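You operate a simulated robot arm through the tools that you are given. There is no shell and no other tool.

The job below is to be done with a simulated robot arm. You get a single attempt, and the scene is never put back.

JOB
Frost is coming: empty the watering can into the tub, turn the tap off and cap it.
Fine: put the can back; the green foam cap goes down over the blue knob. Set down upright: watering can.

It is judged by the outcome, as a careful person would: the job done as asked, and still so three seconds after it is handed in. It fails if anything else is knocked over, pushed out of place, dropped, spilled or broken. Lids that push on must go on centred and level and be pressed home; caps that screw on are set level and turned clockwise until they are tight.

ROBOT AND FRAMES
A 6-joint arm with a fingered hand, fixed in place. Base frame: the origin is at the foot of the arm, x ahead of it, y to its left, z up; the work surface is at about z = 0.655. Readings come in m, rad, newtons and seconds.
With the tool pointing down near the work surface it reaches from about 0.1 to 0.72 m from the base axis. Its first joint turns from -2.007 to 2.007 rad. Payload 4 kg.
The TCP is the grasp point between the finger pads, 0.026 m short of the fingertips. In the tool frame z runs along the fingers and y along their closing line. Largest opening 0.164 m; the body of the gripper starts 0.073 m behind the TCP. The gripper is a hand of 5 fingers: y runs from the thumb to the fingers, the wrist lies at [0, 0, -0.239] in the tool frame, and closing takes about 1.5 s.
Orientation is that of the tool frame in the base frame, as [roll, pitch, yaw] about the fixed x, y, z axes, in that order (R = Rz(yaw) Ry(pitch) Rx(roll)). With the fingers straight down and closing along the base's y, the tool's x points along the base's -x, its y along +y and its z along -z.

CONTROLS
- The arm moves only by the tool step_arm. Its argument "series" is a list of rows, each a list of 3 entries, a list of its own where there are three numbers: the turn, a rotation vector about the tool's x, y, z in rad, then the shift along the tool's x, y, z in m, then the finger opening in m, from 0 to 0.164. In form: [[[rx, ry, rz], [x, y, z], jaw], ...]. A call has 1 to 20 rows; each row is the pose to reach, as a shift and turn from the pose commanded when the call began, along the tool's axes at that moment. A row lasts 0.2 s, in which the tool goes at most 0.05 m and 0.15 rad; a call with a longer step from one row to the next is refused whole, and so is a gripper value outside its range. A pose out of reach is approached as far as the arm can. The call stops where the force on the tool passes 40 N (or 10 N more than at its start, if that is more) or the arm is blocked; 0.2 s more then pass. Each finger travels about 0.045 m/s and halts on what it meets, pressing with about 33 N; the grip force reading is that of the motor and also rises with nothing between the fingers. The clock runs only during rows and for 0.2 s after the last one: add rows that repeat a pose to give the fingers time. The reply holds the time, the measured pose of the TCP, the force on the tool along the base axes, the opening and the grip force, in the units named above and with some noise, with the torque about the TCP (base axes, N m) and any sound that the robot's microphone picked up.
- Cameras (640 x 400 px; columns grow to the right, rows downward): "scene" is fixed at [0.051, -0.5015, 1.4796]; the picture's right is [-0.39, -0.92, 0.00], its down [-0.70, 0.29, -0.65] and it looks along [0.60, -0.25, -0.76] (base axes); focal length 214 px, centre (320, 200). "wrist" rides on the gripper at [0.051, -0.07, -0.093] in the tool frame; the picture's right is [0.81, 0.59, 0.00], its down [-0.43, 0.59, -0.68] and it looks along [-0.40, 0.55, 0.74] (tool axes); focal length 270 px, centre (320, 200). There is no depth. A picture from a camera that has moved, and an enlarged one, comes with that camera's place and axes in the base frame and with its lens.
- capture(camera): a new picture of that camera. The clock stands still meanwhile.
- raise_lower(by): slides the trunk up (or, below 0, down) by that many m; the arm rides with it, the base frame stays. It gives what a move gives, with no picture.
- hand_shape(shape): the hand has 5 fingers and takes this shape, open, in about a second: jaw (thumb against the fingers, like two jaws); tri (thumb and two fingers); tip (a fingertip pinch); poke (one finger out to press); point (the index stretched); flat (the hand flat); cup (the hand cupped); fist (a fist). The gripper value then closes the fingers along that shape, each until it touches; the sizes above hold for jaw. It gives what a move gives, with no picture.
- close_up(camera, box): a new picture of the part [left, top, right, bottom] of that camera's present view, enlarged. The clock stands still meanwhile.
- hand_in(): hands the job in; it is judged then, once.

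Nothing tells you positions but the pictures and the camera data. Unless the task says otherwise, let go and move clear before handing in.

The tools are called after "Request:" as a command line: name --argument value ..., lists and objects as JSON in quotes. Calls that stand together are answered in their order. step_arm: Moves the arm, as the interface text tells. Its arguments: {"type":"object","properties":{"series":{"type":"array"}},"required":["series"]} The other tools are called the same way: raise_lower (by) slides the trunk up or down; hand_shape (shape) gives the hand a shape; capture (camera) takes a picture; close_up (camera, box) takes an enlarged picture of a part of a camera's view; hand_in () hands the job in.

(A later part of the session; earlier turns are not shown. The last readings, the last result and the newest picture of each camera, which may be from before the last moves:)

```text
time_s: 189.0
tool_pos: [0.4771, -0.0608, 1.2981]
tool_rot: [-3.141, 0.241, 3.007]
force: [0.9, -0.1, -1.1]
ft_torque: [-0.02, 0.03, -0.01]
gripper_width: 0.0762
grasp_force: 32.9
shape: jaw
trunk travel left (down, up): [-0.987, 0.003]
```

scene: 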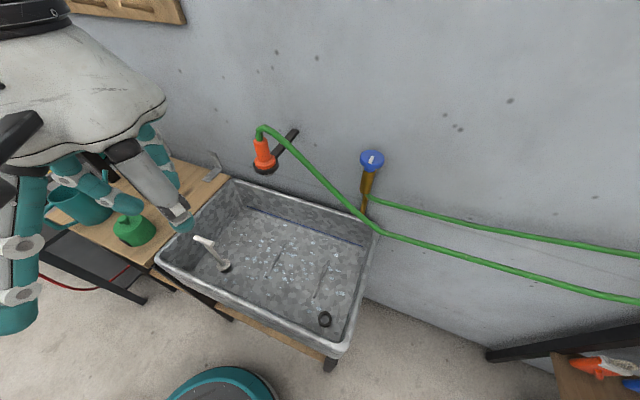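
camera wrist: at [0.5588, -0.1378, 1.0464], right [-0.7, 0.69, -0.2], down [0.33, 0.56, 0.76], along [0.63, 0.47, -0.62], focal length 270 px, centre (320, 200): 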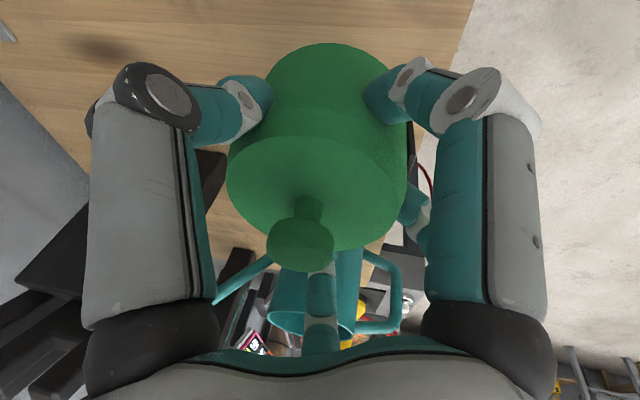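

Request:
step_arm --series '[[[0.0198, 0, 0.0806], [0.0013, -0.0398, -0.0003], 0.07], [[0.0397, 0, 0.1612], [0.0058, -0.0795, -0.0014], 0.07], [[0.0595, 0, 0.2418], [0.0135, -0.1187, -0.0033], 0.07], [[0.0793, 0, 0.3224], [0.0244, -0.157, -0.006], 0.07], [[0.0992, 0, 0.403], [0.0382, -0.1942, -0.0094], 0.07], [[0.119, 0, 0.4836], [0.0549, -0.2302, -0.0135], 0.07], [[0.1389, 0, 0.5642], [0.0747, -0.2646, -0.0183], 0.07], [[0.1587, 0, 0.6447], [0.0971, -0.2972, -0.0239], 0.07], [[0.1785, 0, 0.7253], [0.1219, -0.3278, -0.0299], 0.07], [[0.1984, 0, 0.8059], [0.1492, -0.3561, -0.0367], 0.07], [[0.2182, 0, 0.8865], [0.1786, -0.382, -0.0439], 0.07], [[0.238, 0, 0.9671], [0.21, -0.4054, -0.0517], 0.07], [[0.238, 0, 0.9671], [0.21, -0.4054, -0.0517], 0.07]]'

Request:
capture --camera "scene"

Request:
capture --camera "wrist"

```text
time_s: 191.8
tool_pos: [0.21, -0.4311, 1.2958]
tool_rot: [3.141, 0.244, 2.014]
force: [-0.5, 0.2, -1.5]
ft_torque: [-0.01, 0.0, 0.01]
gripper_width: 0.076
grasp_force: 33.0
shape: jaw
trunk travel left (down, up): [-0.987, 0.003]
```

```text
taken
```

scene: 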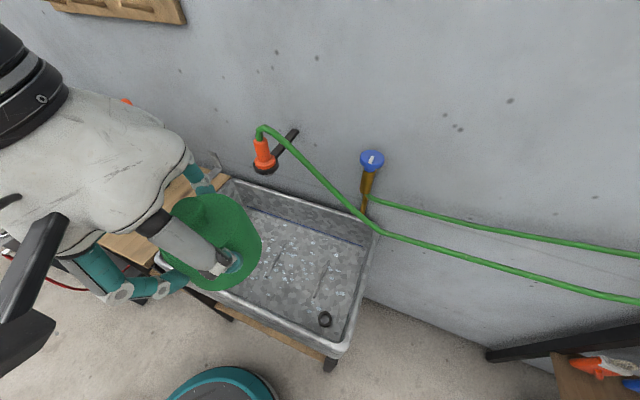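

```text
taken
camera wrist: at [0.1155, -0.3957, 1.3744], right [0.2, 0.96, -0.2], down [0.65, 0.02, 0.76], along [0.74, -0.28, -0.62], focal length 270 px, centre (320, 200)
```

wrist: 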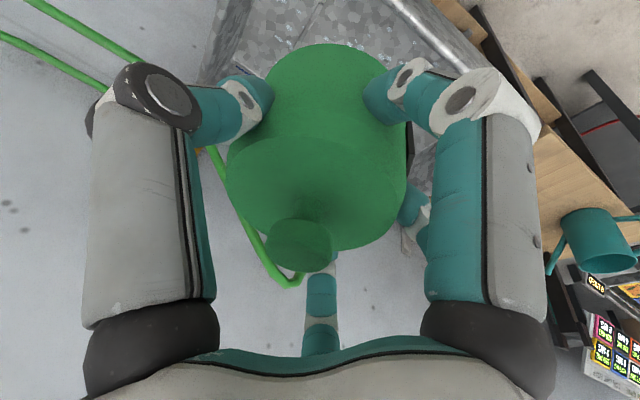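

The cap is level and clear of the nozzle. I'll extend toward the tap, stopping short to check alignment.

Request:
step_arm --series '[[[0, 0, 0], [-0.0423, -0.0002, 0.0155], 0.07], [[0, 0, 0], [-0.0845, -0.0004, 0.0311], 0.07], [[0, 0, 0], [-0.1268, -0.0006, 0.0466], 0.07], [[0, 0, 0], [-0.169, -0.0007, 0.0621], 0.07], [[0, 0, 0], [-0.2113, -0.0009, 0.0777], 0.07], [[0, 0, 0], [-0.2535, -0.0011, 0.0932], 0.07], [[0, 0, 0], [-0.2535, -0.0011, 0.0932], 0.07]]'

Request:
capture --camera "scene"

Request:
capture --camera "wrist"

```text
time_s: 193.4
tool_pos: [0.319, -0.6734, 1.2685]
tool_rot: [3.14, 0.244, 2.012]
force: [0.9, 0.2, -0.9]
ft_torque: [0.02, -0.03, 0.01]
gripper_width: 0.076
grasp_force: 32.8
shape: jaw
trunk travel left (down, up): [-0.987, 0.003]
```

```text
taken
```

scene: 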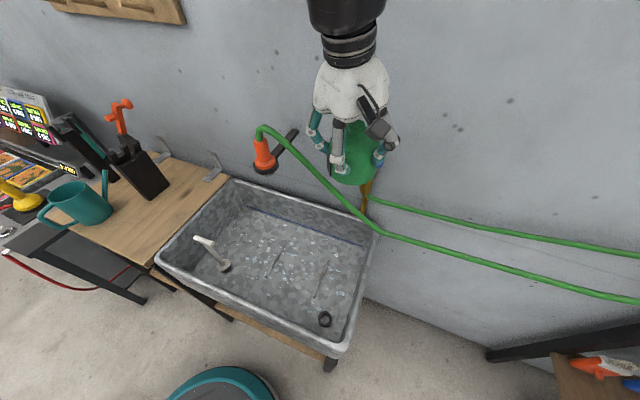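

```text
taken
camera wrist: at [0.2245, -0.6389, 1.3466], right [0.2, 0.96, -0.2], down [0.65, 0.02, 0.76], along [0.74, -0.28, -0.62], focal length 270 px, centre (320, 200)
```

wrist: 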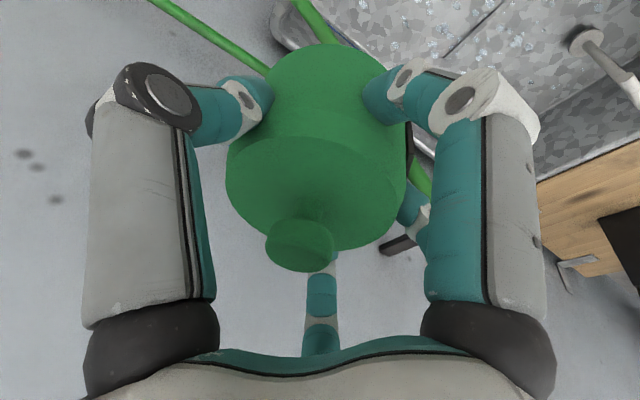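

Request:
close_up --camera "scene" --box '[290, 80, 430, 220]'

```text
2.86 times, centred on (360, 150) of scene
camera zoom: at [0.051, -0.5015, 1.4796], right [-0.39, -0.92, 0.0], down [-0.7, 0.29, -0.65], along [0.6, -0.25, -0.76], focal length 613 px, centre (206, 343)
```

zoom: 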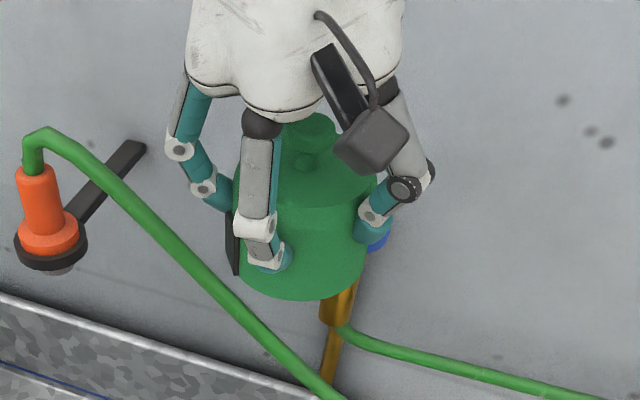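

The cap is level, and its observed position matches my prediction to about a millimetre. I'll move it directly above the knob, keeping ~2 cm clearance.

Request:
step_arm --series '[[[0, 0, 0], [-0.0296, 0.0015, 0.0074], 0.07], [[0, 0, 0], [-0.0591, 0.0031, 0.0147], 0.07], [[0, 0, 0], [-0.0887, 0.0046, 0.0221], 0.07], [[0, 0, 0], [-0.0887, 0.0046, 0.0221], 0.07]]'

Request:
capture --camera "wrist"

Request:
close_up --camera "scene" --box '[300, 80, 440, 220]'

```text
time_s: 194.4
tool_pos: [0.3603, -0.7547, 1.2668]
tool_rot: [3.14, 0.245, 2.012]
force: [0.3, -0.4, 0.6]
ft_torque: [0.02, 0.0, -0.02]
gripper_width: 0.0754
grasp_force: 32.9
shape: jaw
trunk travel left (down, up): [-0.987, 0.003]
```

```text
taken
camera wrist: at [0.2659, -0.7192, 1.3461], right [0.2, 0.96, -0.19], down [0.65, 0.02, 0.76], along [0.74, -0.28, -0.62], focal length 270 px, centre (320, 200)
```

wrist: 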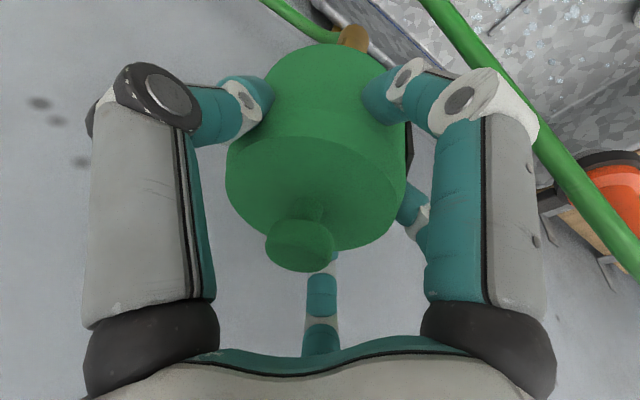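

```text
2.86 times, centred on (370, 150) of scene
camera zoom: at [0.051, -0.5015, 1.4796], right [-0.39, -0.92, 0.0], down [-0.7, 0.29, -0.65], along [0.6, -0.25, -0.76], focal length 613 px, centre (177, 343)
```

zoom: 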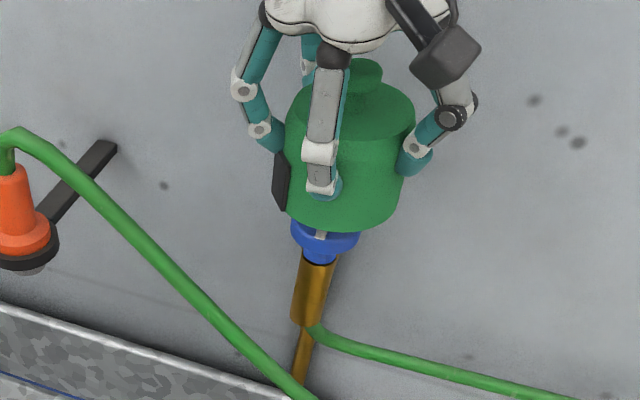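

Request:
close_up --camera "scene" --box '[335, 90, 425, 190]'

```text
4.00 times, centred on (380, 140) of scene
camera zoom: at [0.051, -0.5015, 1.4796], right [-0.39, -0.92, 0.0], down [-0.7, 0.29, -0.65], along [0.6, -0.25, -0.76], focal length 858 px, centre (80, 440)
```

zoom: 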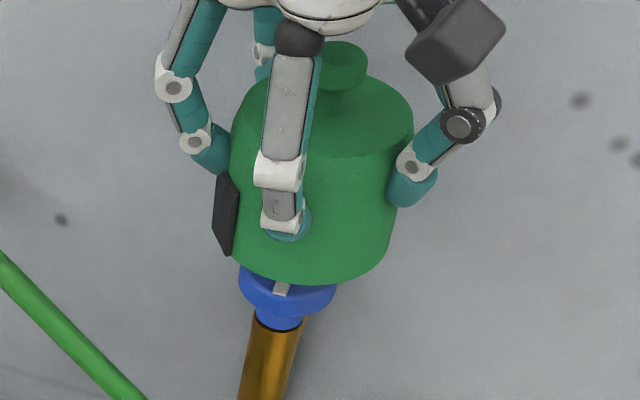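

Relative to the tap, the cap's lower rim sits about 5 mm too far out (to the right in the scene view) and the cap leans slightly. I'll correct the position, lower to just above the knob, and check again.

Request:
step_arm --series '[[[0, 0, 0], [0.0029, 0.0046, -0.0007], 0.07], [[0, 0, 0], [0.0053, 0.0046, 0.009], 0.07], [[0, 0, 0], [0.0065, 0.0046, 0.0138], 0.07], [[0, 0, 0], [0.0065, 0.0046, 0.0138], 0.07]]'

Request:
close_up --camera "scene" --box '[335, 90, 425, 190]'

Request:
capture --camera "wrist"

```text
time_s: 195.4
tool_pos: [0.3676, -0.7509, 1.2538]
tool_rot: [-3.141, 0.244, 2.012]
force: [-1.5, 0.2, -0.7]
ft_torque: [-0.01, -0.02, 0.01]
gripper_width: 0.076
grasp_force: 32.8
shape: jaw
trunk travel left (down, up): [-0.987, 0.003]
```

```text
4.00 times, centred on (380, 140) of scene
camera zoom: at [0.051, -0.5015, 1.4796], right [-0.39, -0.92, 0.0], down [-0.7, 0.29, -0.65], along [0.6, -0.25, -0.76], focal length 858 px, centre (80, 440)
```

zoom: 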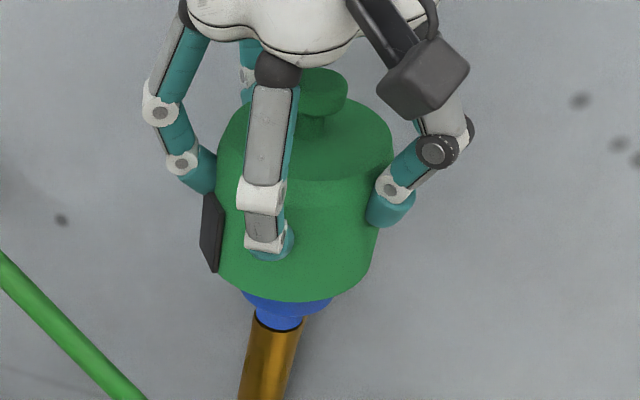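

```text
taken
camera wrist: at [0.2715, -0.7164, 1.3318], right [0.2, 0.96, -0.19], down [0.65, 0.02, 0.76], along [0.74, -0.27, -0.62], focal length 270 px, centre (320, 200)
```

wrist: 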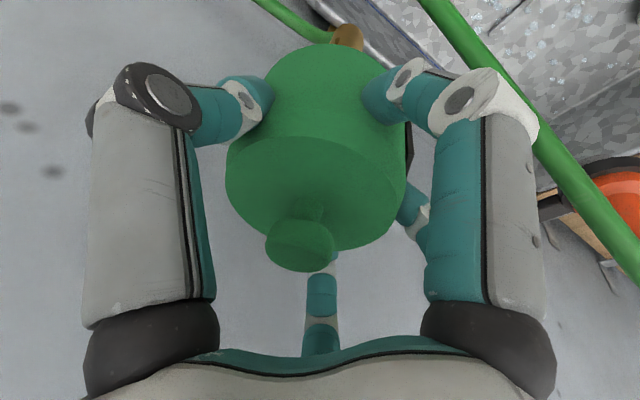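

Laterally the cap is now lined up with the knob axis within ~1 mm. Let me re-read the pose before lowering.

Request:
step_arm --series '[[[0, 0, 0], [0, 0, 0], 0.07]]'

Request:
close_up --camera "wrist" --box '[220, 0, 420, 140]'

```text
time_s: 195.8
tool_pos: [0.3673, -0.7525, 1.2539]
tool_rot: [3.141, 0.242, 2.013]
force: [-0.2, -0.2, -0.3]
ft_torque: [0.0, 0.01, 0.03]
gripper_width: 0.0756
grasp_force: 32.8
shape: jaw
trunk travel left (down, up): [-0.987, 0.003]
```

```text
2.86 times, centred on (320, 70) of wrist
camera zoom: at [0.2715, -0.7163, 1.332], right [0.2, 0.96, -0.19], down [0.65, 0.02, 0.76], along [0.74, -0.28, -0.62], focal length 772 px, centre (320, 571)
```

zoom: 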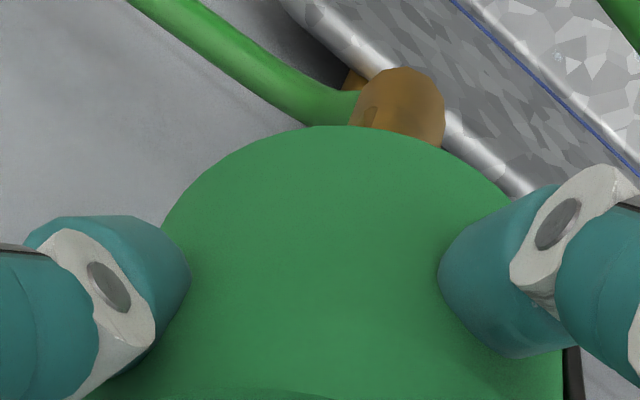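

Request:
close_up --camera "scene" --box '[360, 130, 410, 180]'

Request:
close_up --camera "scene" --box '[350, 90, 420, 150]'

```text
8.00 times, centred on (385, 155) of scene
camera zoom: at [0.051, -0.5015, 1.4796], right [-0.39, -0.92, 0.0], down [-0.7, 0.29, -0.65], along [0.6, -0.25, -0.76], focal length 1716 px, centre (-200, 560)
```

zoom: 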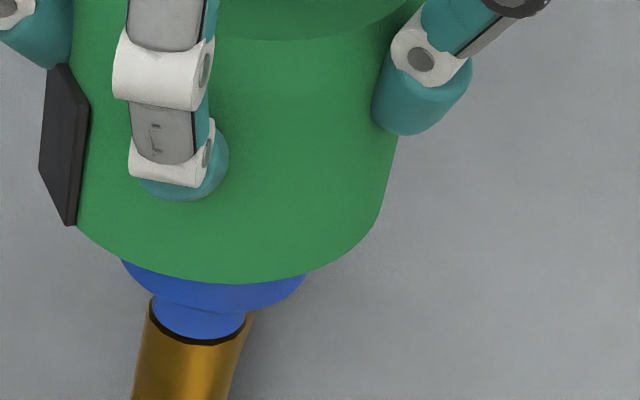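

```text
6.67 times, centred on (385, 120) of scene
camera zoom: at [0.051, -0.5015, 1.4796], right [-0.39, -0.92, 0.0], down [-0.7, 0.29, -0.65], along [0.6, -0.25, -0.76], focal length 1430 px, centre (-113, 733)
```

zoom: 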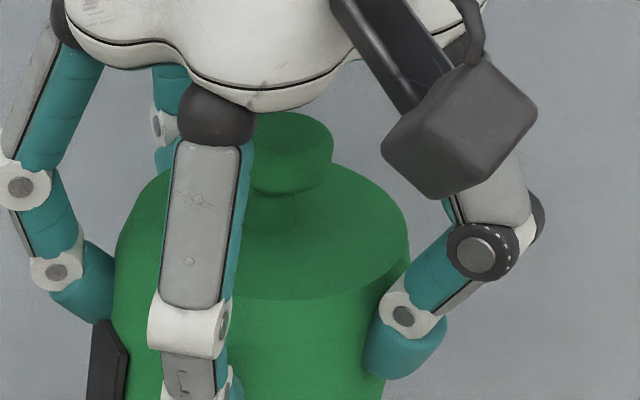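

From the scene view, the cap's lower rim is centred over the knob, but its top leans ~3.5° to the left. I'll level it by rotating the tool slightly about the cap's base.

Request:
step_arm --series '[[[-0.0199, 0.0183, 0.005], [-0.0012, -0.0014, 0.0003], 0.07], [[-0.0398, 0.0366, 0.0099], [-0.0023, -0.0027, 0.0006], 0.07], [[-0.0398, 0.0366, 0.0099], [-0.0023, -0.0027, 0.0006], 0.07]]'

Request:
close_up --camera "scene" --box '[335, 90, 425, 190]'

Request:
close_up --camera "scene" --box '[360, 130, 410, 180]'

```text
time_s: 196.6
tool_pos: [0.363, -0.7491, 1.2526]
tool_rot: [3.1, 0.206, 2.005]
force: [-0.3, -0.4, -0.5]
ft_torque: [0.03, -0.01, 0.04]
gripper_width: 0.0754
grasp_force: 33.2
shape: jaw
out of reach, approached as far as the arm can: row 2, 3
trunk travel left (down, up): [-0.987, 0.003]
```

```text
4.00 times, centred on (380, 140) of scene
camera zoom: at [0.051, -0.5015, 1.4796], right [-0.39, -0.92, 0.0], down [-0.7, 0.29, -0.65], along [0.6, -0.25, -0.76], focal length 858 px, centre (80, 440)
```

zoom: 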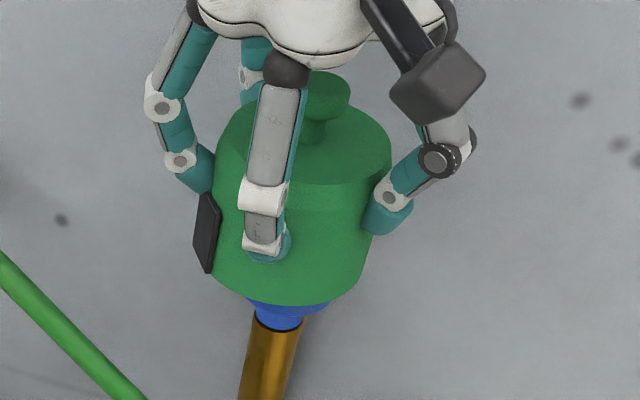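

```text
8.00 times, centred on (385, 155) of scene
camera zoom: at [0.051, -0.5015, 1.4796], right [-0.39, -0.92, 0.0], down [-0.7, 0.29, -0.65], along [0.6, -0.25, -0.76], focal length 1716 px, centre (-200, 560)
```

zoom: 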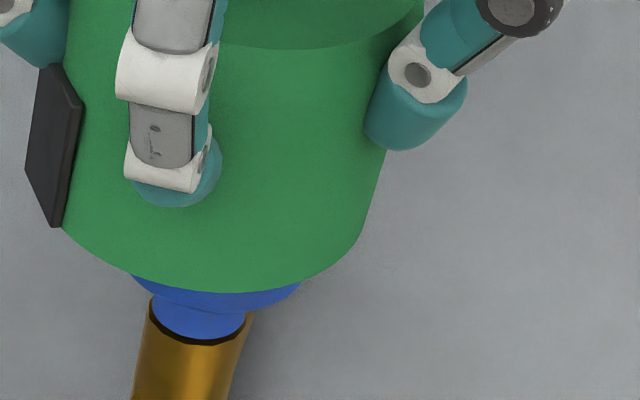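

That pushed the arm to its reach limit, so I'll return to the previous safe lean; the cap will level itself when pressed onto the knob.

Request:
step_arm --series '[[[0.0398, -0.0366, -0.0099], [0, 0, 0], 0.07], [[0.0398, -0.0366, -0.0099], [-0.0024, 0.0014, -0.0001], 0.07], [[0.0398, -0.0366, -0.0099], [-0.0047, 0.0027, -0.0003], 0.07], [[0.0398, -0.0366, -0.0099], [-0.0047, 0.0027, -0.0003], 0.07]]'

Request:
close_up --camera "scene" --box '[360, 130, 410, 180]'

Request:
capture --camera "scene"

```text
time_s: 197.6
tool_pos: [0.3681, -0.7517, 1.255]
tool_rot: [3.141, 0.244, 2.013]
force: [-1.3, 0.1, -0.3]
ft_torque: [-0.03, -0.02, -0.03]
gripper_width: 0.0758
grasp_force: 33.1
shape: jaw
trunk travel left (down, up): [-0.987, 0.003]
```

```text
8.00 times, centred on (385, 155) of scene
camera zoom: at [0.051, -0.5015, 1.4796], right [-0.39, -0.92, 0.0], down [-0.7, 0.29, -0.65], along [0.6, -0.25, -0.76], focal length 1716 px, centre (-200, 560)
```

zoom: 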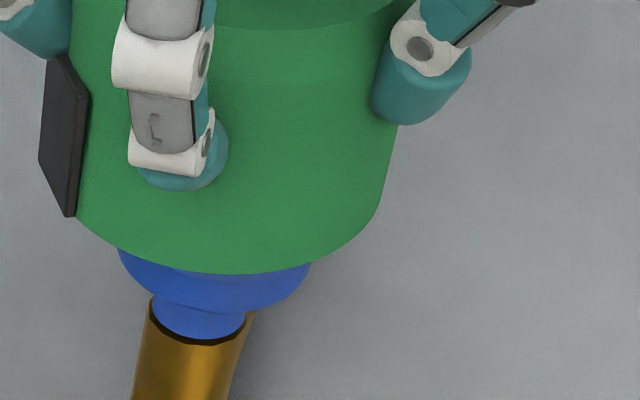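

```text
taken
```

scene: 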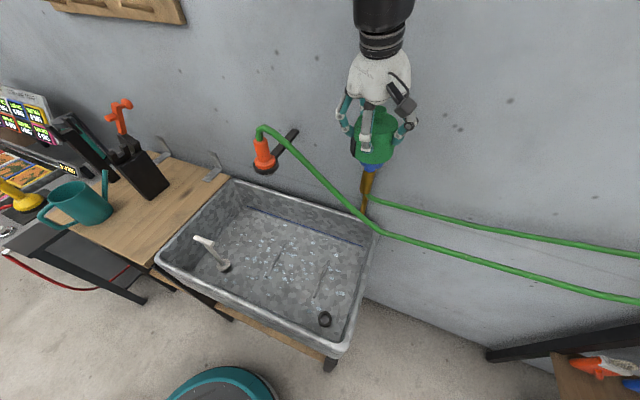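

Back in the good pose, centred over the knob. Lowering slowly with force monitoring.

Request:
step_arm --series '[[[0, 0, 0], [0.0012, 0, 0.0049], 0.07], [[0, 0, 0], [0.0024, 0, 0.0097], 0.07], [[0, 0, 0], [0.0036, 0, 0.0146], 0.07], [[0, 0, 0], [0.0048, 0, 0.0194], 0.07], [[0, 0, 0], [0.0048, 0, 0.0194], 0.07]]'

Request:
close_up --camera "scene" --box '[335, 90, 425, 190]'

```text
time_s: 198.8
tool_pos: [0.3693, -0.7521, 1.2322]
tool_rot: [-3.14, 0.242, 2.014]
force: [-0.2, 0.7, -1.4]
ft_torque: [-0.01, -0.01, -0.01]
gripper_width: 0.0755
grasp_force: 32.7
shape: jaw
trunk travel left (down, up): [-0.987, 0.003]
```

```text
4.00 times, centred on (380, 140) of scene
camera zoom: at [0.051, -0.5015, 1.4796], right [-0.39, -0.92, 0.0], down [-0.7, 0.29, -0.65], along [0.6, -0.25, -0.76], focal length 858 px, centre (80, 440)
```

zoom: 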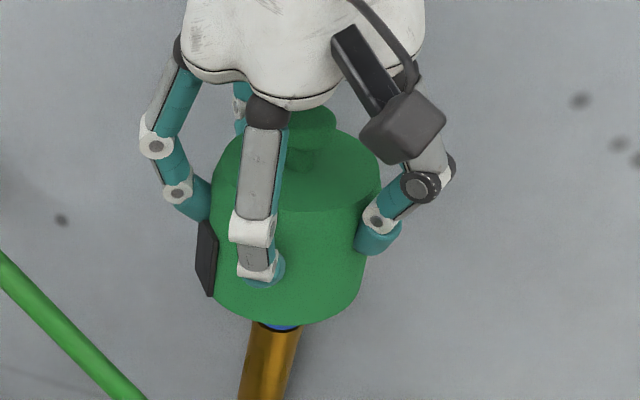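

No resistance: the rim is passing over the knob. Continuing down.

Request:
step_arm --series '[[[0, 0, 0], [0.0012, 0, 0.0049], 0.07], [[0, 0, 0], [0.0024, 0, 0.0097], 0.07], [[0, 0, 0], [0.0036, 0, 0.0146], 0.07], [[0, 0, 0], [0.0036, 0, 0.0146], 0.07]]'

Request:
close_up --camera "scene" --box '[335, 90, 425, 190]'

```text
time_s: 199.8
tool_pos: [0.3709, -0.7503, 1.2183]
tool_rot: [-3.141, 0.242, 2.014]
force: [-0.4, 1.2, -0.3]
ft_torque: [-0.02, 0.0, -0.01]
gripper_width: 0.0758
grasp_force: 33.0
shape: jaw
trunk travel left (down, up): [-0.987, 0.003]
```

```text
4.00 times, centred on (380, 140) of scene
camera zoom: at [0.051, -0.5015, 1.4796], right [-0.39, -0.92, 0.0], down [-0.7, 0.29, -0.65], along [0.6, -0.25, -0.76], focal length 858 px, centre (80, 440)
```

zoom: 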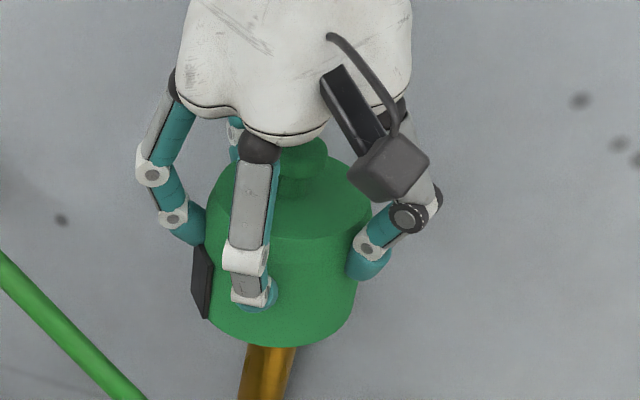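

Request:
step_arm --series '[[[0, 0, 0], [0.0006, 0, 0.0034], 0.07], [[0, 0, 0], [0.0012, 0, 0.0068], 0.07], [[0, 0, 0], [0.0018, 0, 0.0102], 0.07], [[0, 0, 0], [0.0018, 0, 0.0102], 0.07]]'

Request:
close_up --camera "scene" --box '[335, 90, 425, 190]'

Request:
capture --camera "wrist"

```text
time_s: 200.8
tool_pos: [0.369, -0.753, 1.2095]
tool_rot: [3.141, 0.243, 2.011]
force: [-0.7, 0.6, -0.5]
ft_torque: [0.03, 0.01, 0.0]
gripper_width: 0.0757
grasp_force: 33.2
shape: jaw
trunk travel left (down, up): [-0.987, 0.003]
```

```text
4.00 times, centred on (380, 140) of scene
camera zoom: at [0.051, -0.5015, 1.4796], right [-0.39, -0.92, 0.0], down [-0.7, 0.29, -0.65], along [0.6, -0.25, -0.76], focal length 858 px, centre (80, 440)
```

zoom: 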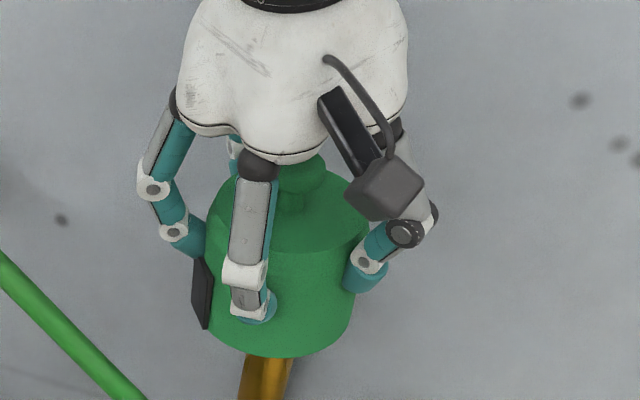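

```text
taken
camera wrist: at [0.2748, -0.7173, 1.2877], right [0.2, 0.96, -0.19], down [0.65, 0.02, 0.76], along [0.74, -0.28, -0.62], focal length 270 px, centre (320, 200)
```

wrist: 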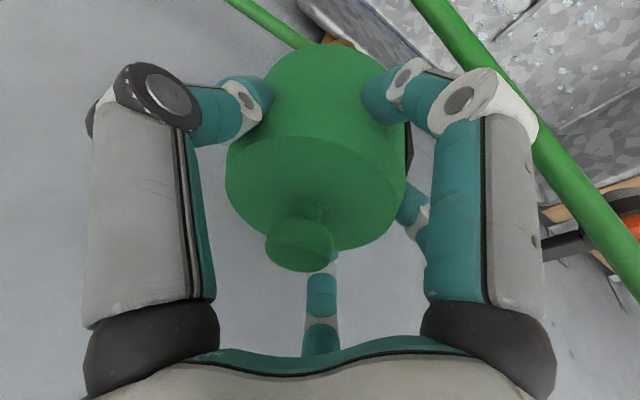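

Request:
step_arm --series '[[[0, 0, 0], [0.0006, 0, 0.0024], 0.07], [[0, 0, 0], [0.0012, 0, 0.0049], 0.07], [[0, 0, 0], [0.0018, 0, 0.0073], 0.07], [[0, 0, 0], [0.0024, 0, 0.0097], 0.07], [[0, 0, 0], [0.0024, 0, 0.0097], 0.07]]'

Request:
close_up --camera "scene" --box '[335, 90, 425, 190]'

```text
time_s: 202.0
tool_pos: [0.3685, -0.753, 1.1995]
tool_rot: [3.142, 0.242, 2.014]
force: [0.1, -0.4, -0.5]
ft_torque: [-0.02, -0.03, 0.01]
gripper_width: 0.0757
grasp_force: 33.2
shape: jaw
trunk travel left (down, up): [-0.987, 0.003]
```

```text
4.00 times, centred on (380, 140) of scene
camera zoom: at [0.051, -0.5015, 1.4796], right [-0.39, -0.92, 0.0], down [-0.7, 0.29, -0.65], along [0.6, -0.25, -0.76], focal length 858 px, centre (80, 440)
```

zoom: 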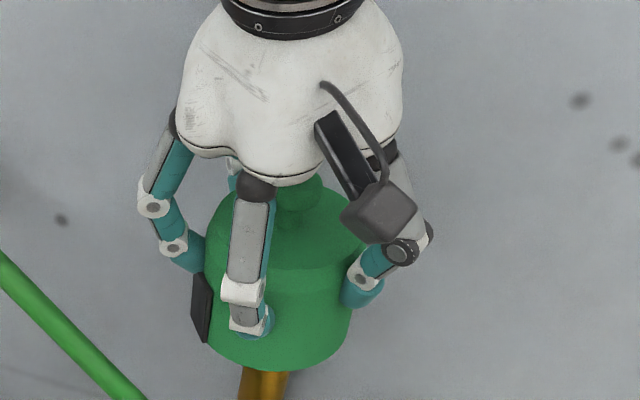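

Request:
step_arm --series '[[[0, 0, 0], [0.0006, 0, 0.0024], 0.07], [[0, 0, 0], [0.0012, 0, 0.0049], 0.07], [[0, 0, 0], [0.0018, 0, 0.0073], 0.07], [[0, 0, 0], [0.0018, 0, 0.0073], 0.07]]'

Request:
close_up --camera "scene" --box '[335, 100, 425, 200]'

Request:
close_up --camera "wrist" --box '[220, 0, 420, 140]'

```text
time_s: 203.0
tool_pos: [0.3693, -0.7519, 1.1931]
tool_rot: [-3.141, 0.243, 2.012]
force: [-0.3, 0.5, -0.1]
ft_torque: [0.01, -0.02, -0.02]
gripper_width: 0.0756
grasp_force: 33.1
shape: jaw
trunk travel left (down, up): [-0.987, 0.003]
```

```text
4.00 times, centred on (380, 150) of scene
camera zoom: at [0.051, -0.5015, 1.4796], right [-0.39, -0.92, 0.0], down [-0.7, 0.29, -0.65], along [0.6, -0.25, -0.76], focal length 858 px, centre (80, 400)
```

zoom: 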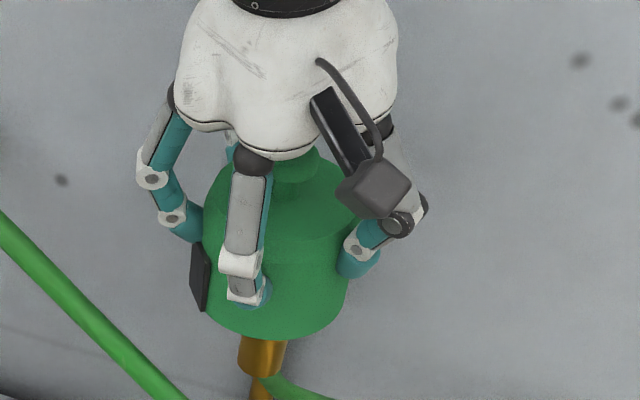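

```text
2.86 times, centred on (320, 70) of wrist
camera zoom: at [0.2743, -0.7176, 1.2703], right [0.2, 0.96, -0.19], down [0.65, 0.02, 0.76], along [0.74, -0.28, -0.62], focal length 772 px, centre (320, 571)
```

zoom: 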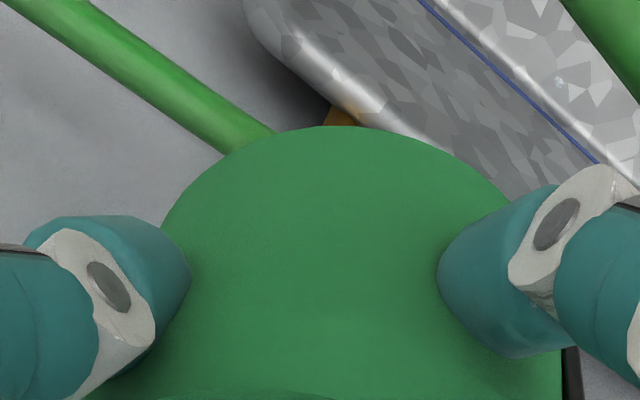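

Request:
step_arm --series '[[[0, 0, 0], [0.0006, 0, 0.0024], 0.07], [[0, 0, 0], [0.0012, 0, 0.0049], 0.07], [[0, 0, 0], [0.0018, 0, 0.0073], 0.07], [[0, 0, 0], [0.0024, 0, 0.0097], 0.07], [[0, 0, 0], [0.0024, 0, 0.0097], 0.07]]'

Request:
close_up --camera "scene" --box '[335, 100, 425, 200]'

```text
time_s: 204.2
tool_pos: [0.3691, -0.7533, 1.1809]
tool_rot: [3.14, 0.242, 2.012]
force: [-0.1, -1.1, -1.4]
ft_torque: [0.03, 0.01, -0.04]
gripper_width: 0.0757
grasp_force: 32.9
shape: jaw
trunk travel left (down, up): [-0.987, 0.003]
```

```text
4.00 times, centred on (380, 150) of scene
camera zoom: at [0.051, -0.5015, 1.4796], right [-0.39, -0.92, 0.0], down [-0.7, 0.29, -0.65], along [0.6, -0.25, -0.76], focal length 858 px, centre (80, 400)
```

zoom: 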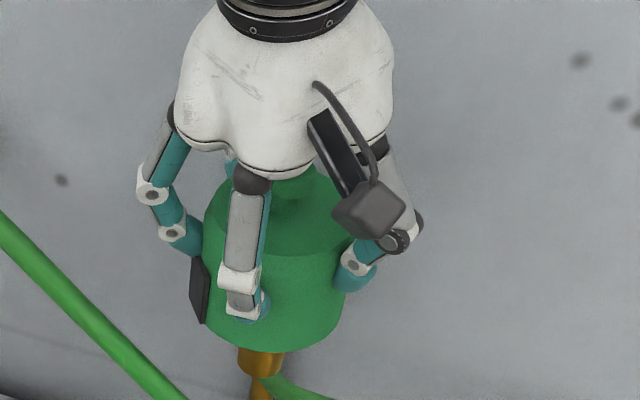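

Request:
step_arm --series '[[[0, 0, 0], [0.0005, 0, 0.0019], 0.07], [[0, 0, 0], [0.001, 0, 0.0039], 0.07], [[0, 0, 0], [0.0014, 0, 0.0058], 0.07], [[0, 0, 0], [0.0019, 0, 0.0078], 0.07], [[0, 0, 0], [0.0024, 0, 0.0097], 0.07], [[0, 0, 0], [0.0024, 0, 0.0097], 0.07]]'

Request:
close_up --camera "scene" --box '[335, 100, 425, 200]'

```text
time_s: 205.6
tool_pos: [0.3681, -0.752, 1.1754]
tool_rot: [-3.141, 0.252, 2.013]
force: [0.5, 0.3, 20.8]
ft_torque: [-0.83, -0.59, -0.03]
gripper_width: 0.0756
grasp_force: 33.1
shape: jaw
trunk travel left (down, up): [-0.987, 0.003]
```

```text
4.00 times, centred on (380, 150) of scene
camera zoom: at [0.051, -0.5015, 1.4796], right [-0.39, -0.92, 0.0], down [-0.7, 0.29, -0.65], along [0.6, -0.25, -0.76], focal length 858 px, centre (80, 400)
```

zoom: 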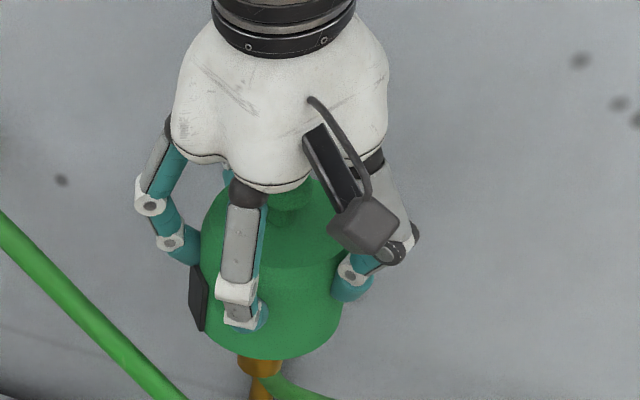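

The cap made contact at about 20 N, essentially fully down over the knob. I'll relax the push, release gently, and then press from above to seat it evenly.

Request:
step_arm --series '[[[0, 0, 0], [-0.0005, 0, -0.002], 0.07], [[0, 0, 0], [-0.0007, 0, -0.003], 0.07], [[0, 0, 0], [-0.0007, 0, -0.003], 0.078], [[0, 0, 0], [-0.0007, 0, -0.003], 0.086], [[0, 0, 0], [-0.0007, 0, -0.003], 0.094], [[0, 0, 0], [-0.0007, 0, -0.003], 0.102], [[0, 0, 0], [-0.0007, 0, -0.003], 0.11], [[0, 0, 0], [-0.0007, 0, -0.003], 0.118], [[0, 0, 0], [-0.0007, 0, -0.003], 0.122], [[0, 0, 0], [-0.0007, 0, -0.003], 0.122]]'

Request:
close_up --camera "scene" --box '[335, 100, 425, 200]'

Request:
capture --camera "wrist"

```text
time_s: 207.8
tool_pos: [0.3682, -0.7522, 1.1771]
tool_rot: [3.14, 0.244, 2.013]
force: [-0.1, -0.4, -0.9]
ft_torque: [0.01, -0.01, 0.0]
gripper_width: 0.1218
grasp_force: 0.0
shape: jaw
trunk travel left (down, up): [-0.987, 0.003]
```

```text
4.00 times, centred on (380, 150) of scene
camera zoom: at [0.051, -0.5015, 1.4796], right [-0.39, -0.92, 0.0], down [-0.7, 0.29, -0.65], along [0.6, -0.25, -0.76], focal length 858 px, centre (80, 400)
```

zoom: 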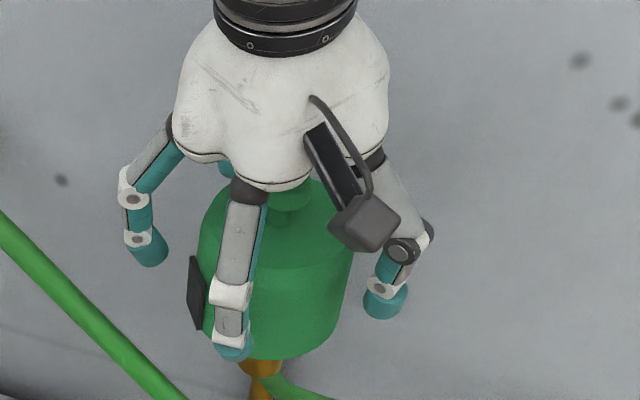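

```text
taken
camera wrist: at [0.2736, -0.7177, 1.254], right [0.2, 0.96, -0.19], down [0.65, 0.02, 0.76], along [0.74, -0.28, -0.62], focal length 270 px, centre (320, 200)
```

wrist: 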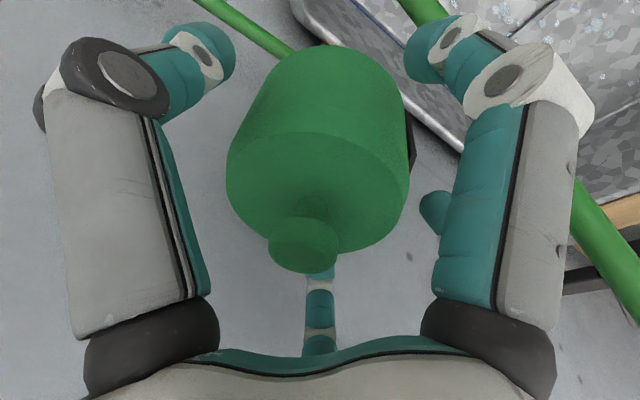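

The cap stays on the knob. Moving the hand straight up and clear to look at it.

Request:
step_arm --series '[[[0, 0, 0], [-0.0072, 0, -0.0291], 0.122], [[0, 0, 0], [-0.0145, 0, -0.0582], 0.122], [[0, 0, 0], [-0.0217, 0, -0.0873], 0.122], [[0, 0, 0], [-0.0266, 0, -0.1067], 0.122], [[0, 0, 0], [-0.0266, 0, -0.1067], 0.122]]'

Request:
close_up --camera "scene" --box '[335, 110, 425, 210]'

Request:
capture --camera "wrist"

```text
time_s: 209.0
tool_pos: [0.3676, -0.7539, 1.2843]
tool_rot: [3.141, 0.242, 2.012]
force: [-0.3, -0.6, 0.1]
ft_torque: [0.04, 0.0, 0.0]
gripper_width: 0.1217
grasp_force: 0.0
shape: jaw
trunk travel left (down, up): [-0.987, 0.003]
```

```text
4.00 times, centred on (380, 160) of scene
camera zoom: at [0.051, -0.5015, 1.4796], right [-0.39, -0.92, 0.0], down [-0.7, 0.29, -0.65], along [0.6, -0.25, -0.76], focal length 858 px, centre (80, 360)
```

zoom: 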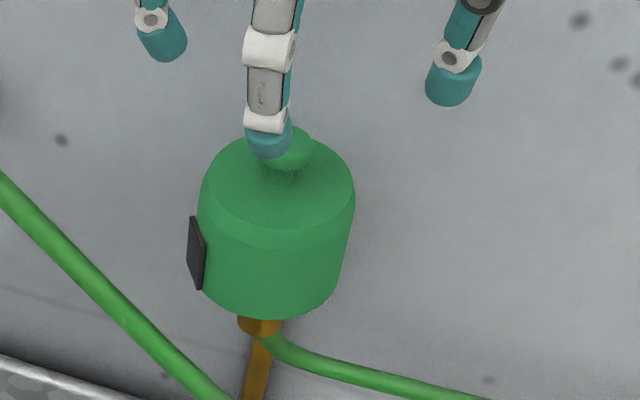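

```text
taken
camera wrist: at [0.273, -0.7185, 1.3626], right [0.2, 0.96, -0.19], down [0.65, 0.02, 0.76], along [0.74, -0.27, -0.62], focal length 270 px, centre (320, 200)
```

wrist: 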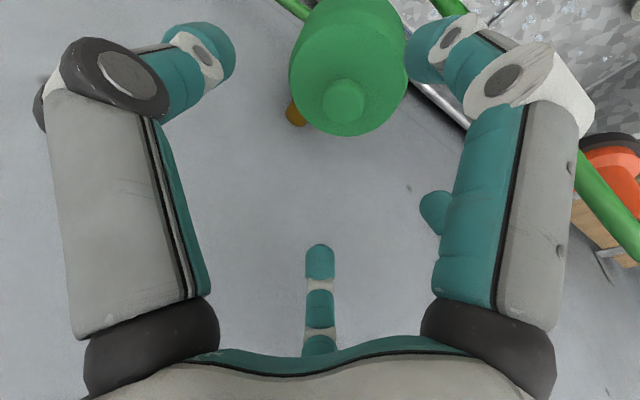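

The cap sits over the knob. I'll back the hand off a bit so I can check precisely how level and how deep it is.

Request:
step_arm --series '[[[0, 0, 0], [0.03, 0, -0.02], 0.122], [[0, 0, 0], [0.065, 0, -0.04], 0.122], [[0, 0, 0], [0.1, 0, -0.05], 0.122], [[0, 0, 0], [0.14, 0, -0.05], 0.122], [[0, 0, 0], [0.14, 0, -0.05], 0.122]]'

Request:
close_up --camera "scene" --box '[340, 130, 410, 200]'

Request:
capture --camera "wrist"

```text
time_s: 210.2
tool_pos: [0.3045, -0.6167, 1.3001]
tool_rot: [-3.14, 0.243, 2.013]
force: [0.0, -0.3, -0.4]
ft_torque: [0.03, -0.03, 0.03]
gripper_width: 0.1218
grasp_force: 0.0
shape: jaw
trunk travel left (down, up): [-0.987, 0.003]
```

```text
5.71 times, centred on (375, 165) of scene
camera zoom: at [0.051, -0.5015, 1.4796], right [-0.39, -0.92, 0.0], down [-0.7, 0.29, -0.65], along [0.6, -0.25, -0.76], focal length 1226 px, centre (6, 400)
```

zoom: 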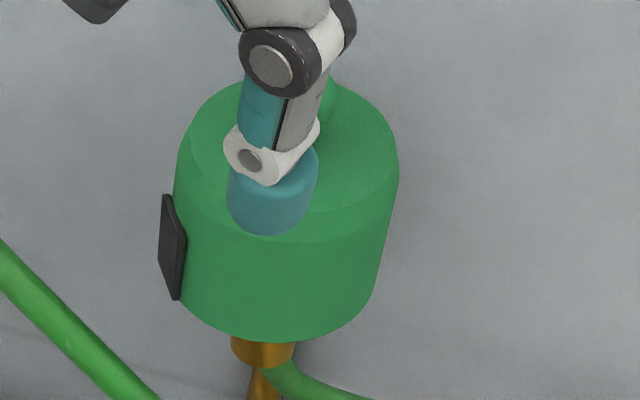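

```text
taken
camera wrist: at [0.2102, -0.582, 1.3783], right [0.2, 0.96, -0.19], down [0.65, 0.02, 0.76], along [0.74, -0.28, -0.62], focal length 270 px, centre (320, 200)
```

wrist: 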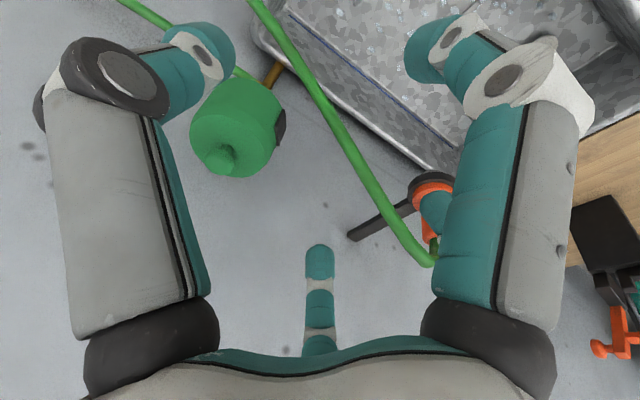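

I'll close the fingers into a compact tip and use it to press down on the centre of the cap.

Request:
step_arm --series '[[[0, 0, 0], [0, 0, 0], 0.1], [[0, 0, 0], [0, 0, 0], 0.08], [[0, 0, 0], [0, 0, 0], 0.06], [[0, 0, 0], [0, 0, 0], 0.04], [[0, 0, 0], [0, 0, 0], 0.02], [[0, 0, 0], [0, 0, 0], 0.01], [[0, 0, 0], [0, 0, 0], 0.01], [[0, 0, 0], [0, 0, 0], 0.01]]'

Request:
capture --camera "wrist"

Request:
close_up --camera "scene" --box '[330, 80, 430, 200]'

```text
time_s: 212.0
tool_pos: [0.305, -0.6162, 1.3019]
tool_rot: [-3.141, 0.243, 2.013]
force: [0.5, 0.0, 0.5]
ft_torque: [0.02, -0.01, 0.01]
gripper_width: 0.0102
grasp_force: 0.0
shape: jaw
trunk travel left (down, up): [-0.987, 0.003]
```

```text
taken
camera wrist: at [0.21, -0.5813, 1.3789], right [0.2, 0.96, -0.19], down [0.65, 0.02, 0.76], along [0.74, -0.28, -0.62], focal length 270 px, centre (320, 200)
```

wrist: 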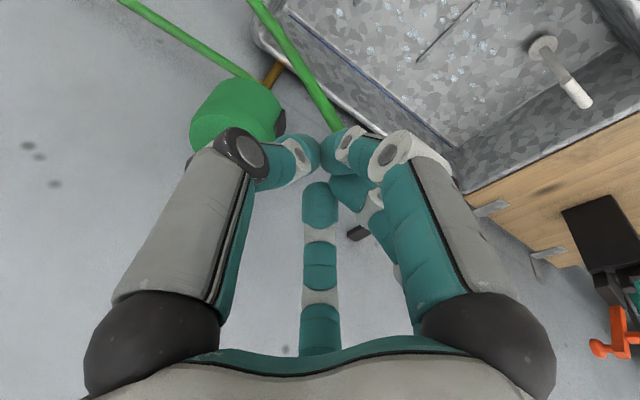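

```text
3.33 times, centred on (380, 140) of scene
camera zoom: at [0.051, -0.5015, 1.4796], right [-0.39, -0.92, 0.0], down [-0.7, 0.29, -0.65], along [0.6, -0.25, -0.76], focal length 715 px, centre (120, 400)
```

zoom: 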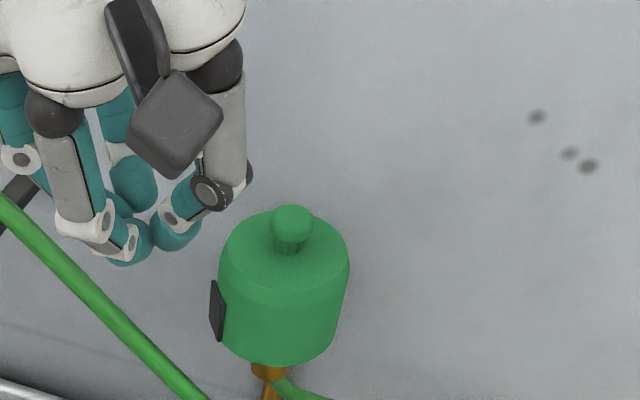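

Request:
close_up --camera "scene" --box '[340, 135, 410, 200]'

Request:
close_up --camera "wrist" --box '[170, 40, 310, 150]'

```text
6.15 times, centred on (375, 168) of scene
camera zoom: at [0.051, -0.5015, 1.4796], right [-0.39, -0.92, 0.0], down [-0.7, 0.29, -0.65], along [0.6, -0.25, -0.76], focal length 1320 px, centre (-18, 400)
```

zoom: 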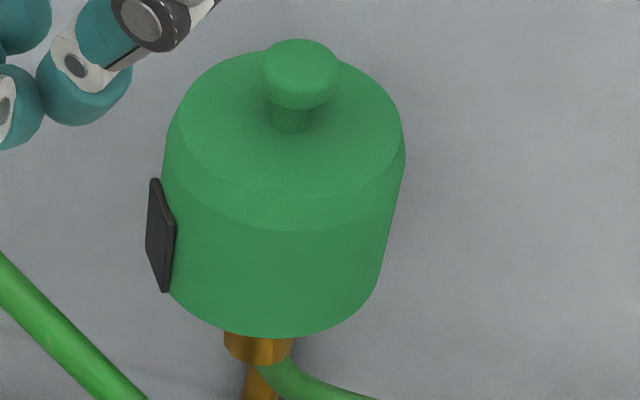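

```text
3.64 times, centred on (240, 95) of wrist
camera zoom: at [0.21, -0.5813, 1.3789], right [0.2, 0.96, -0.19], down [0.65, 0.02, 0.76], along [0.74, -0.28, -0.62], focal length 983 px, centre (611, 582)
```

zoom: 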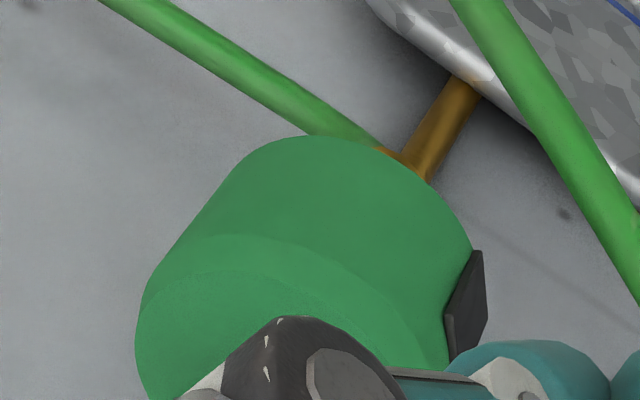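

The cap is on but leans a few degrees, so before pressing I want a low, near-horizontal look at it to see what it's resting on. I'll bring the wrist camera around.

Request:
step_arm --series '[[[-0.0532, -0.0276, 0.1225], [0.007, -0.0039, -0.0005], 0.01], [[-0.1064, -0.0551, 0.2451], [0.0141, -0.0078, -0.001], 0.01], [[-0.1597, -0.0827, 0.3676], [0.0211, -0.0117, -0.0015], 0.01], [[-0.2129, -0.1102, 0.4902], [0.0282, -0.0156, -0.002], 0.01], [[-0.2661, -0.1378, 0.6127], [0.0352, -0.0195, -0.0026], 0.01], [[-0.3193, -0.1654, 0.7352], [0.0422, -0.0233, -0.0031], 0.01], [[-0.3725, -0.1929, 0.8578], [0.0493, -0.0272, -0.0036], 0.01], [[-0.4258, -0.2205, 0.9803], [0.0563, -0.0311, -0.0041], 0.01], [[-0.479, -0.248, 1.1029], [0.0634, -0.035, -0.0046], 0.01], [[-0.5322, -0.2756, 1.2254], [0.0704, -0.0389, -0.0051], 0.01], [[-0.5322, -0.2756, 1.2254], [0.0704, -0.0389, -0.0051], 0.01]]'

Request:
capture --camera "wrist"

```text
time_s: 214.4
tool_pos: [0.2405, -0.5716, 1.2882]
tool_rot: [2.355, -0.002, 0.783]
force: [-0.4, 0.9, -0.2]
ft_torque: [-0.03, -0.03, 0.0]
gripper_width: 0.0103
grasp_force: 0.0
shape: jaw
trunk travel left (down, up): [-0.987, 0.003]
```

```text
taken
camera wrist: at [0.1943, -0.4545, 1.3047], right [0.87, 0.28, 0.42], down [-0.35, -0.26, 0.9], along [0.36, -0.92, -0.13], focal length 270 px, centre (320, 200)
```

wrist: 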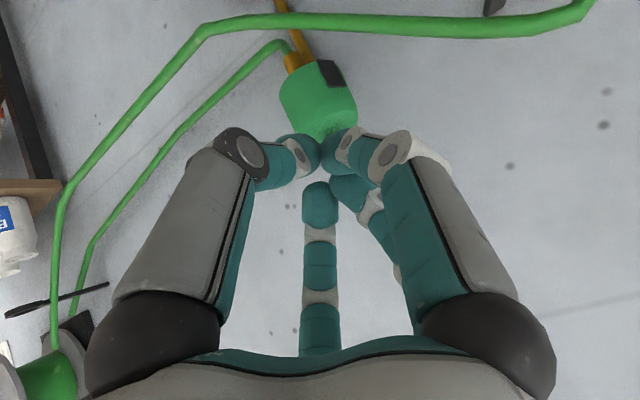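

Request:
step_arm --series '[[[0, 0, 0], [0, 0, 0], 0.06], [[0, 0, 0], [0, 0, 0], 0.1], [[0, 0, 0], [0, 0, 0], 0.164], [[0, 0, 0], [0, 0, 0], 0.164], [[0, 0, 0], [0, 0, 0], 0.164], [[0, 0, 0], [0, 0, 0], 0.164], [[0, 0, 0], [0, 0, 0], 0.164], [[0, 0, 0], [0, 0, 0], 0.164], [[0, 0, 0], [0, 0, 0], 0.164]]'

Request:
raise_lower --by -0.13

Request:
capture --camera "wrist"

```text
time_s: 216.4
tool_pos: [0.242, -0.5713, 1.288]
tool_rot: [2.357, 0.0, 0.781]
force: [0.3, 1.2, 0.0]
ft_torque: [-0.02, -0.02, 0.02]
gripper_width: 0.1639
grasp_force: 0.1
shape: jaw
trunk travel left (down, up): [-0.987, 0.003]
```

```text
time_s: 218.0
tool_pos: [0.2421, -0.5732, 1.1598]
tool_rot: [2.357, 0.0, 0.783]
force: [-0.5, -0.4, 0.3]
ft_torque: [0.0, 0.0, -0.03]
gripper_width: 0.1639
grasp_force: 0.0
shape: jaw
trunk travel left (down, up): [-0.857, 0.133]
```

```text
taken
camera wrist: at [0.1942, -0.4545, 1.1749], right [0.87, 0.28, 0.42], down [-0.35, -0.26, 0.9], along [0.36, -0.92, -0.13], focal length 270 px, centre (320, 200)
```

wrist: 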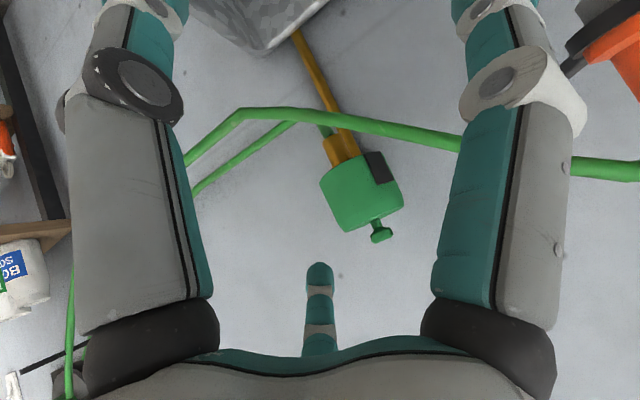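

Excellent: a near-horizontal side view of the cap on the tap. Zooming in.

Request:
close_up --camera "wrist" --box '[290, 100, 430, 260]'

```text
2.50 times, centred on (360, 180) of wrist
camera zoom: at [0.1942, -0.4545, 1.1749], right [0.87, 0.28, 0.42], down [-0.35, -0.26, 0.9], along [0.36, -0.92, -0.13], focal length 676 px, centre (220, 250)
```

zoom: 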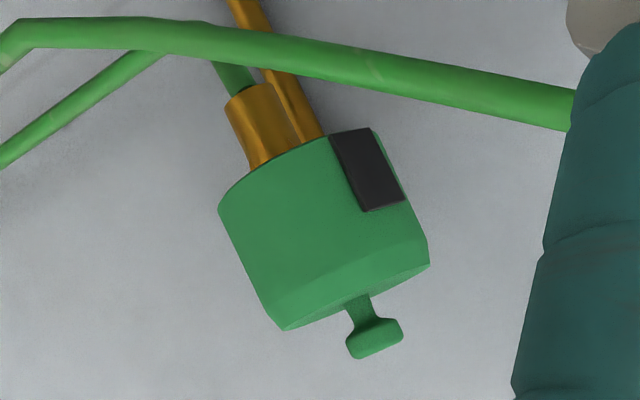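

Request:
close_up --camera "wrist" --box '[310, 120, 410, 250]'

Request:
close_up --camera "wrist" --box '[315, 130, 395, 190]'

```text
3.08 times, centred on (360, 185) of wrist
camera zoom: at [0.1942, -0.4545, 1.1749], right [0.87, 0.28, 0.42], down [-0.35, -0.26, 0.9], along [0.36, -0.92, -0.13], focal length 832 px, centre (197, 246)
```

zoom: 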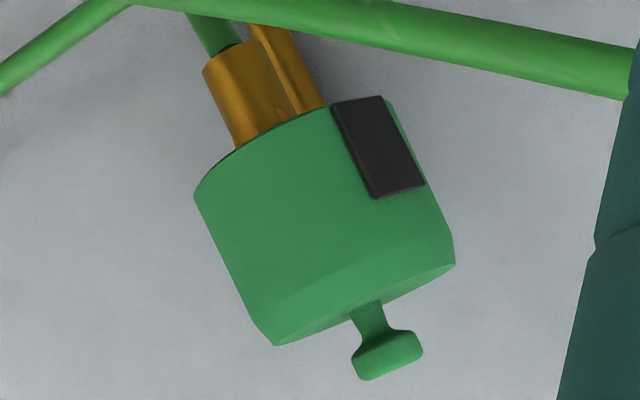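

```text
6.67 times, centred on (355, 160) of wrist
camera zoom: at [0.1942, -0.4545, 1.1749], right [0.87, 0.28, 0.42], down [-0.35, -0.26, 0.9], along [0.36, -0.92, -0.13], focal length 1802 px, centre (87, 467)
```

zoom: 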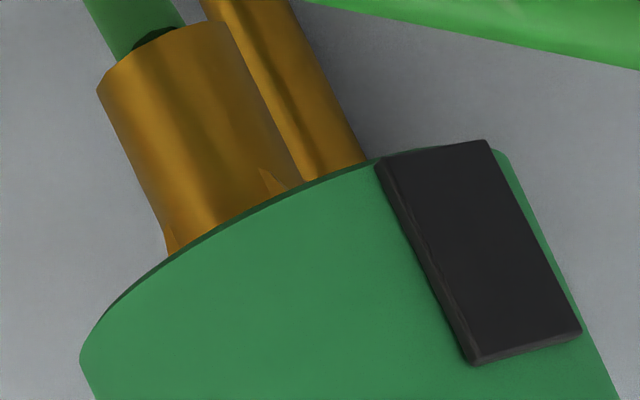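

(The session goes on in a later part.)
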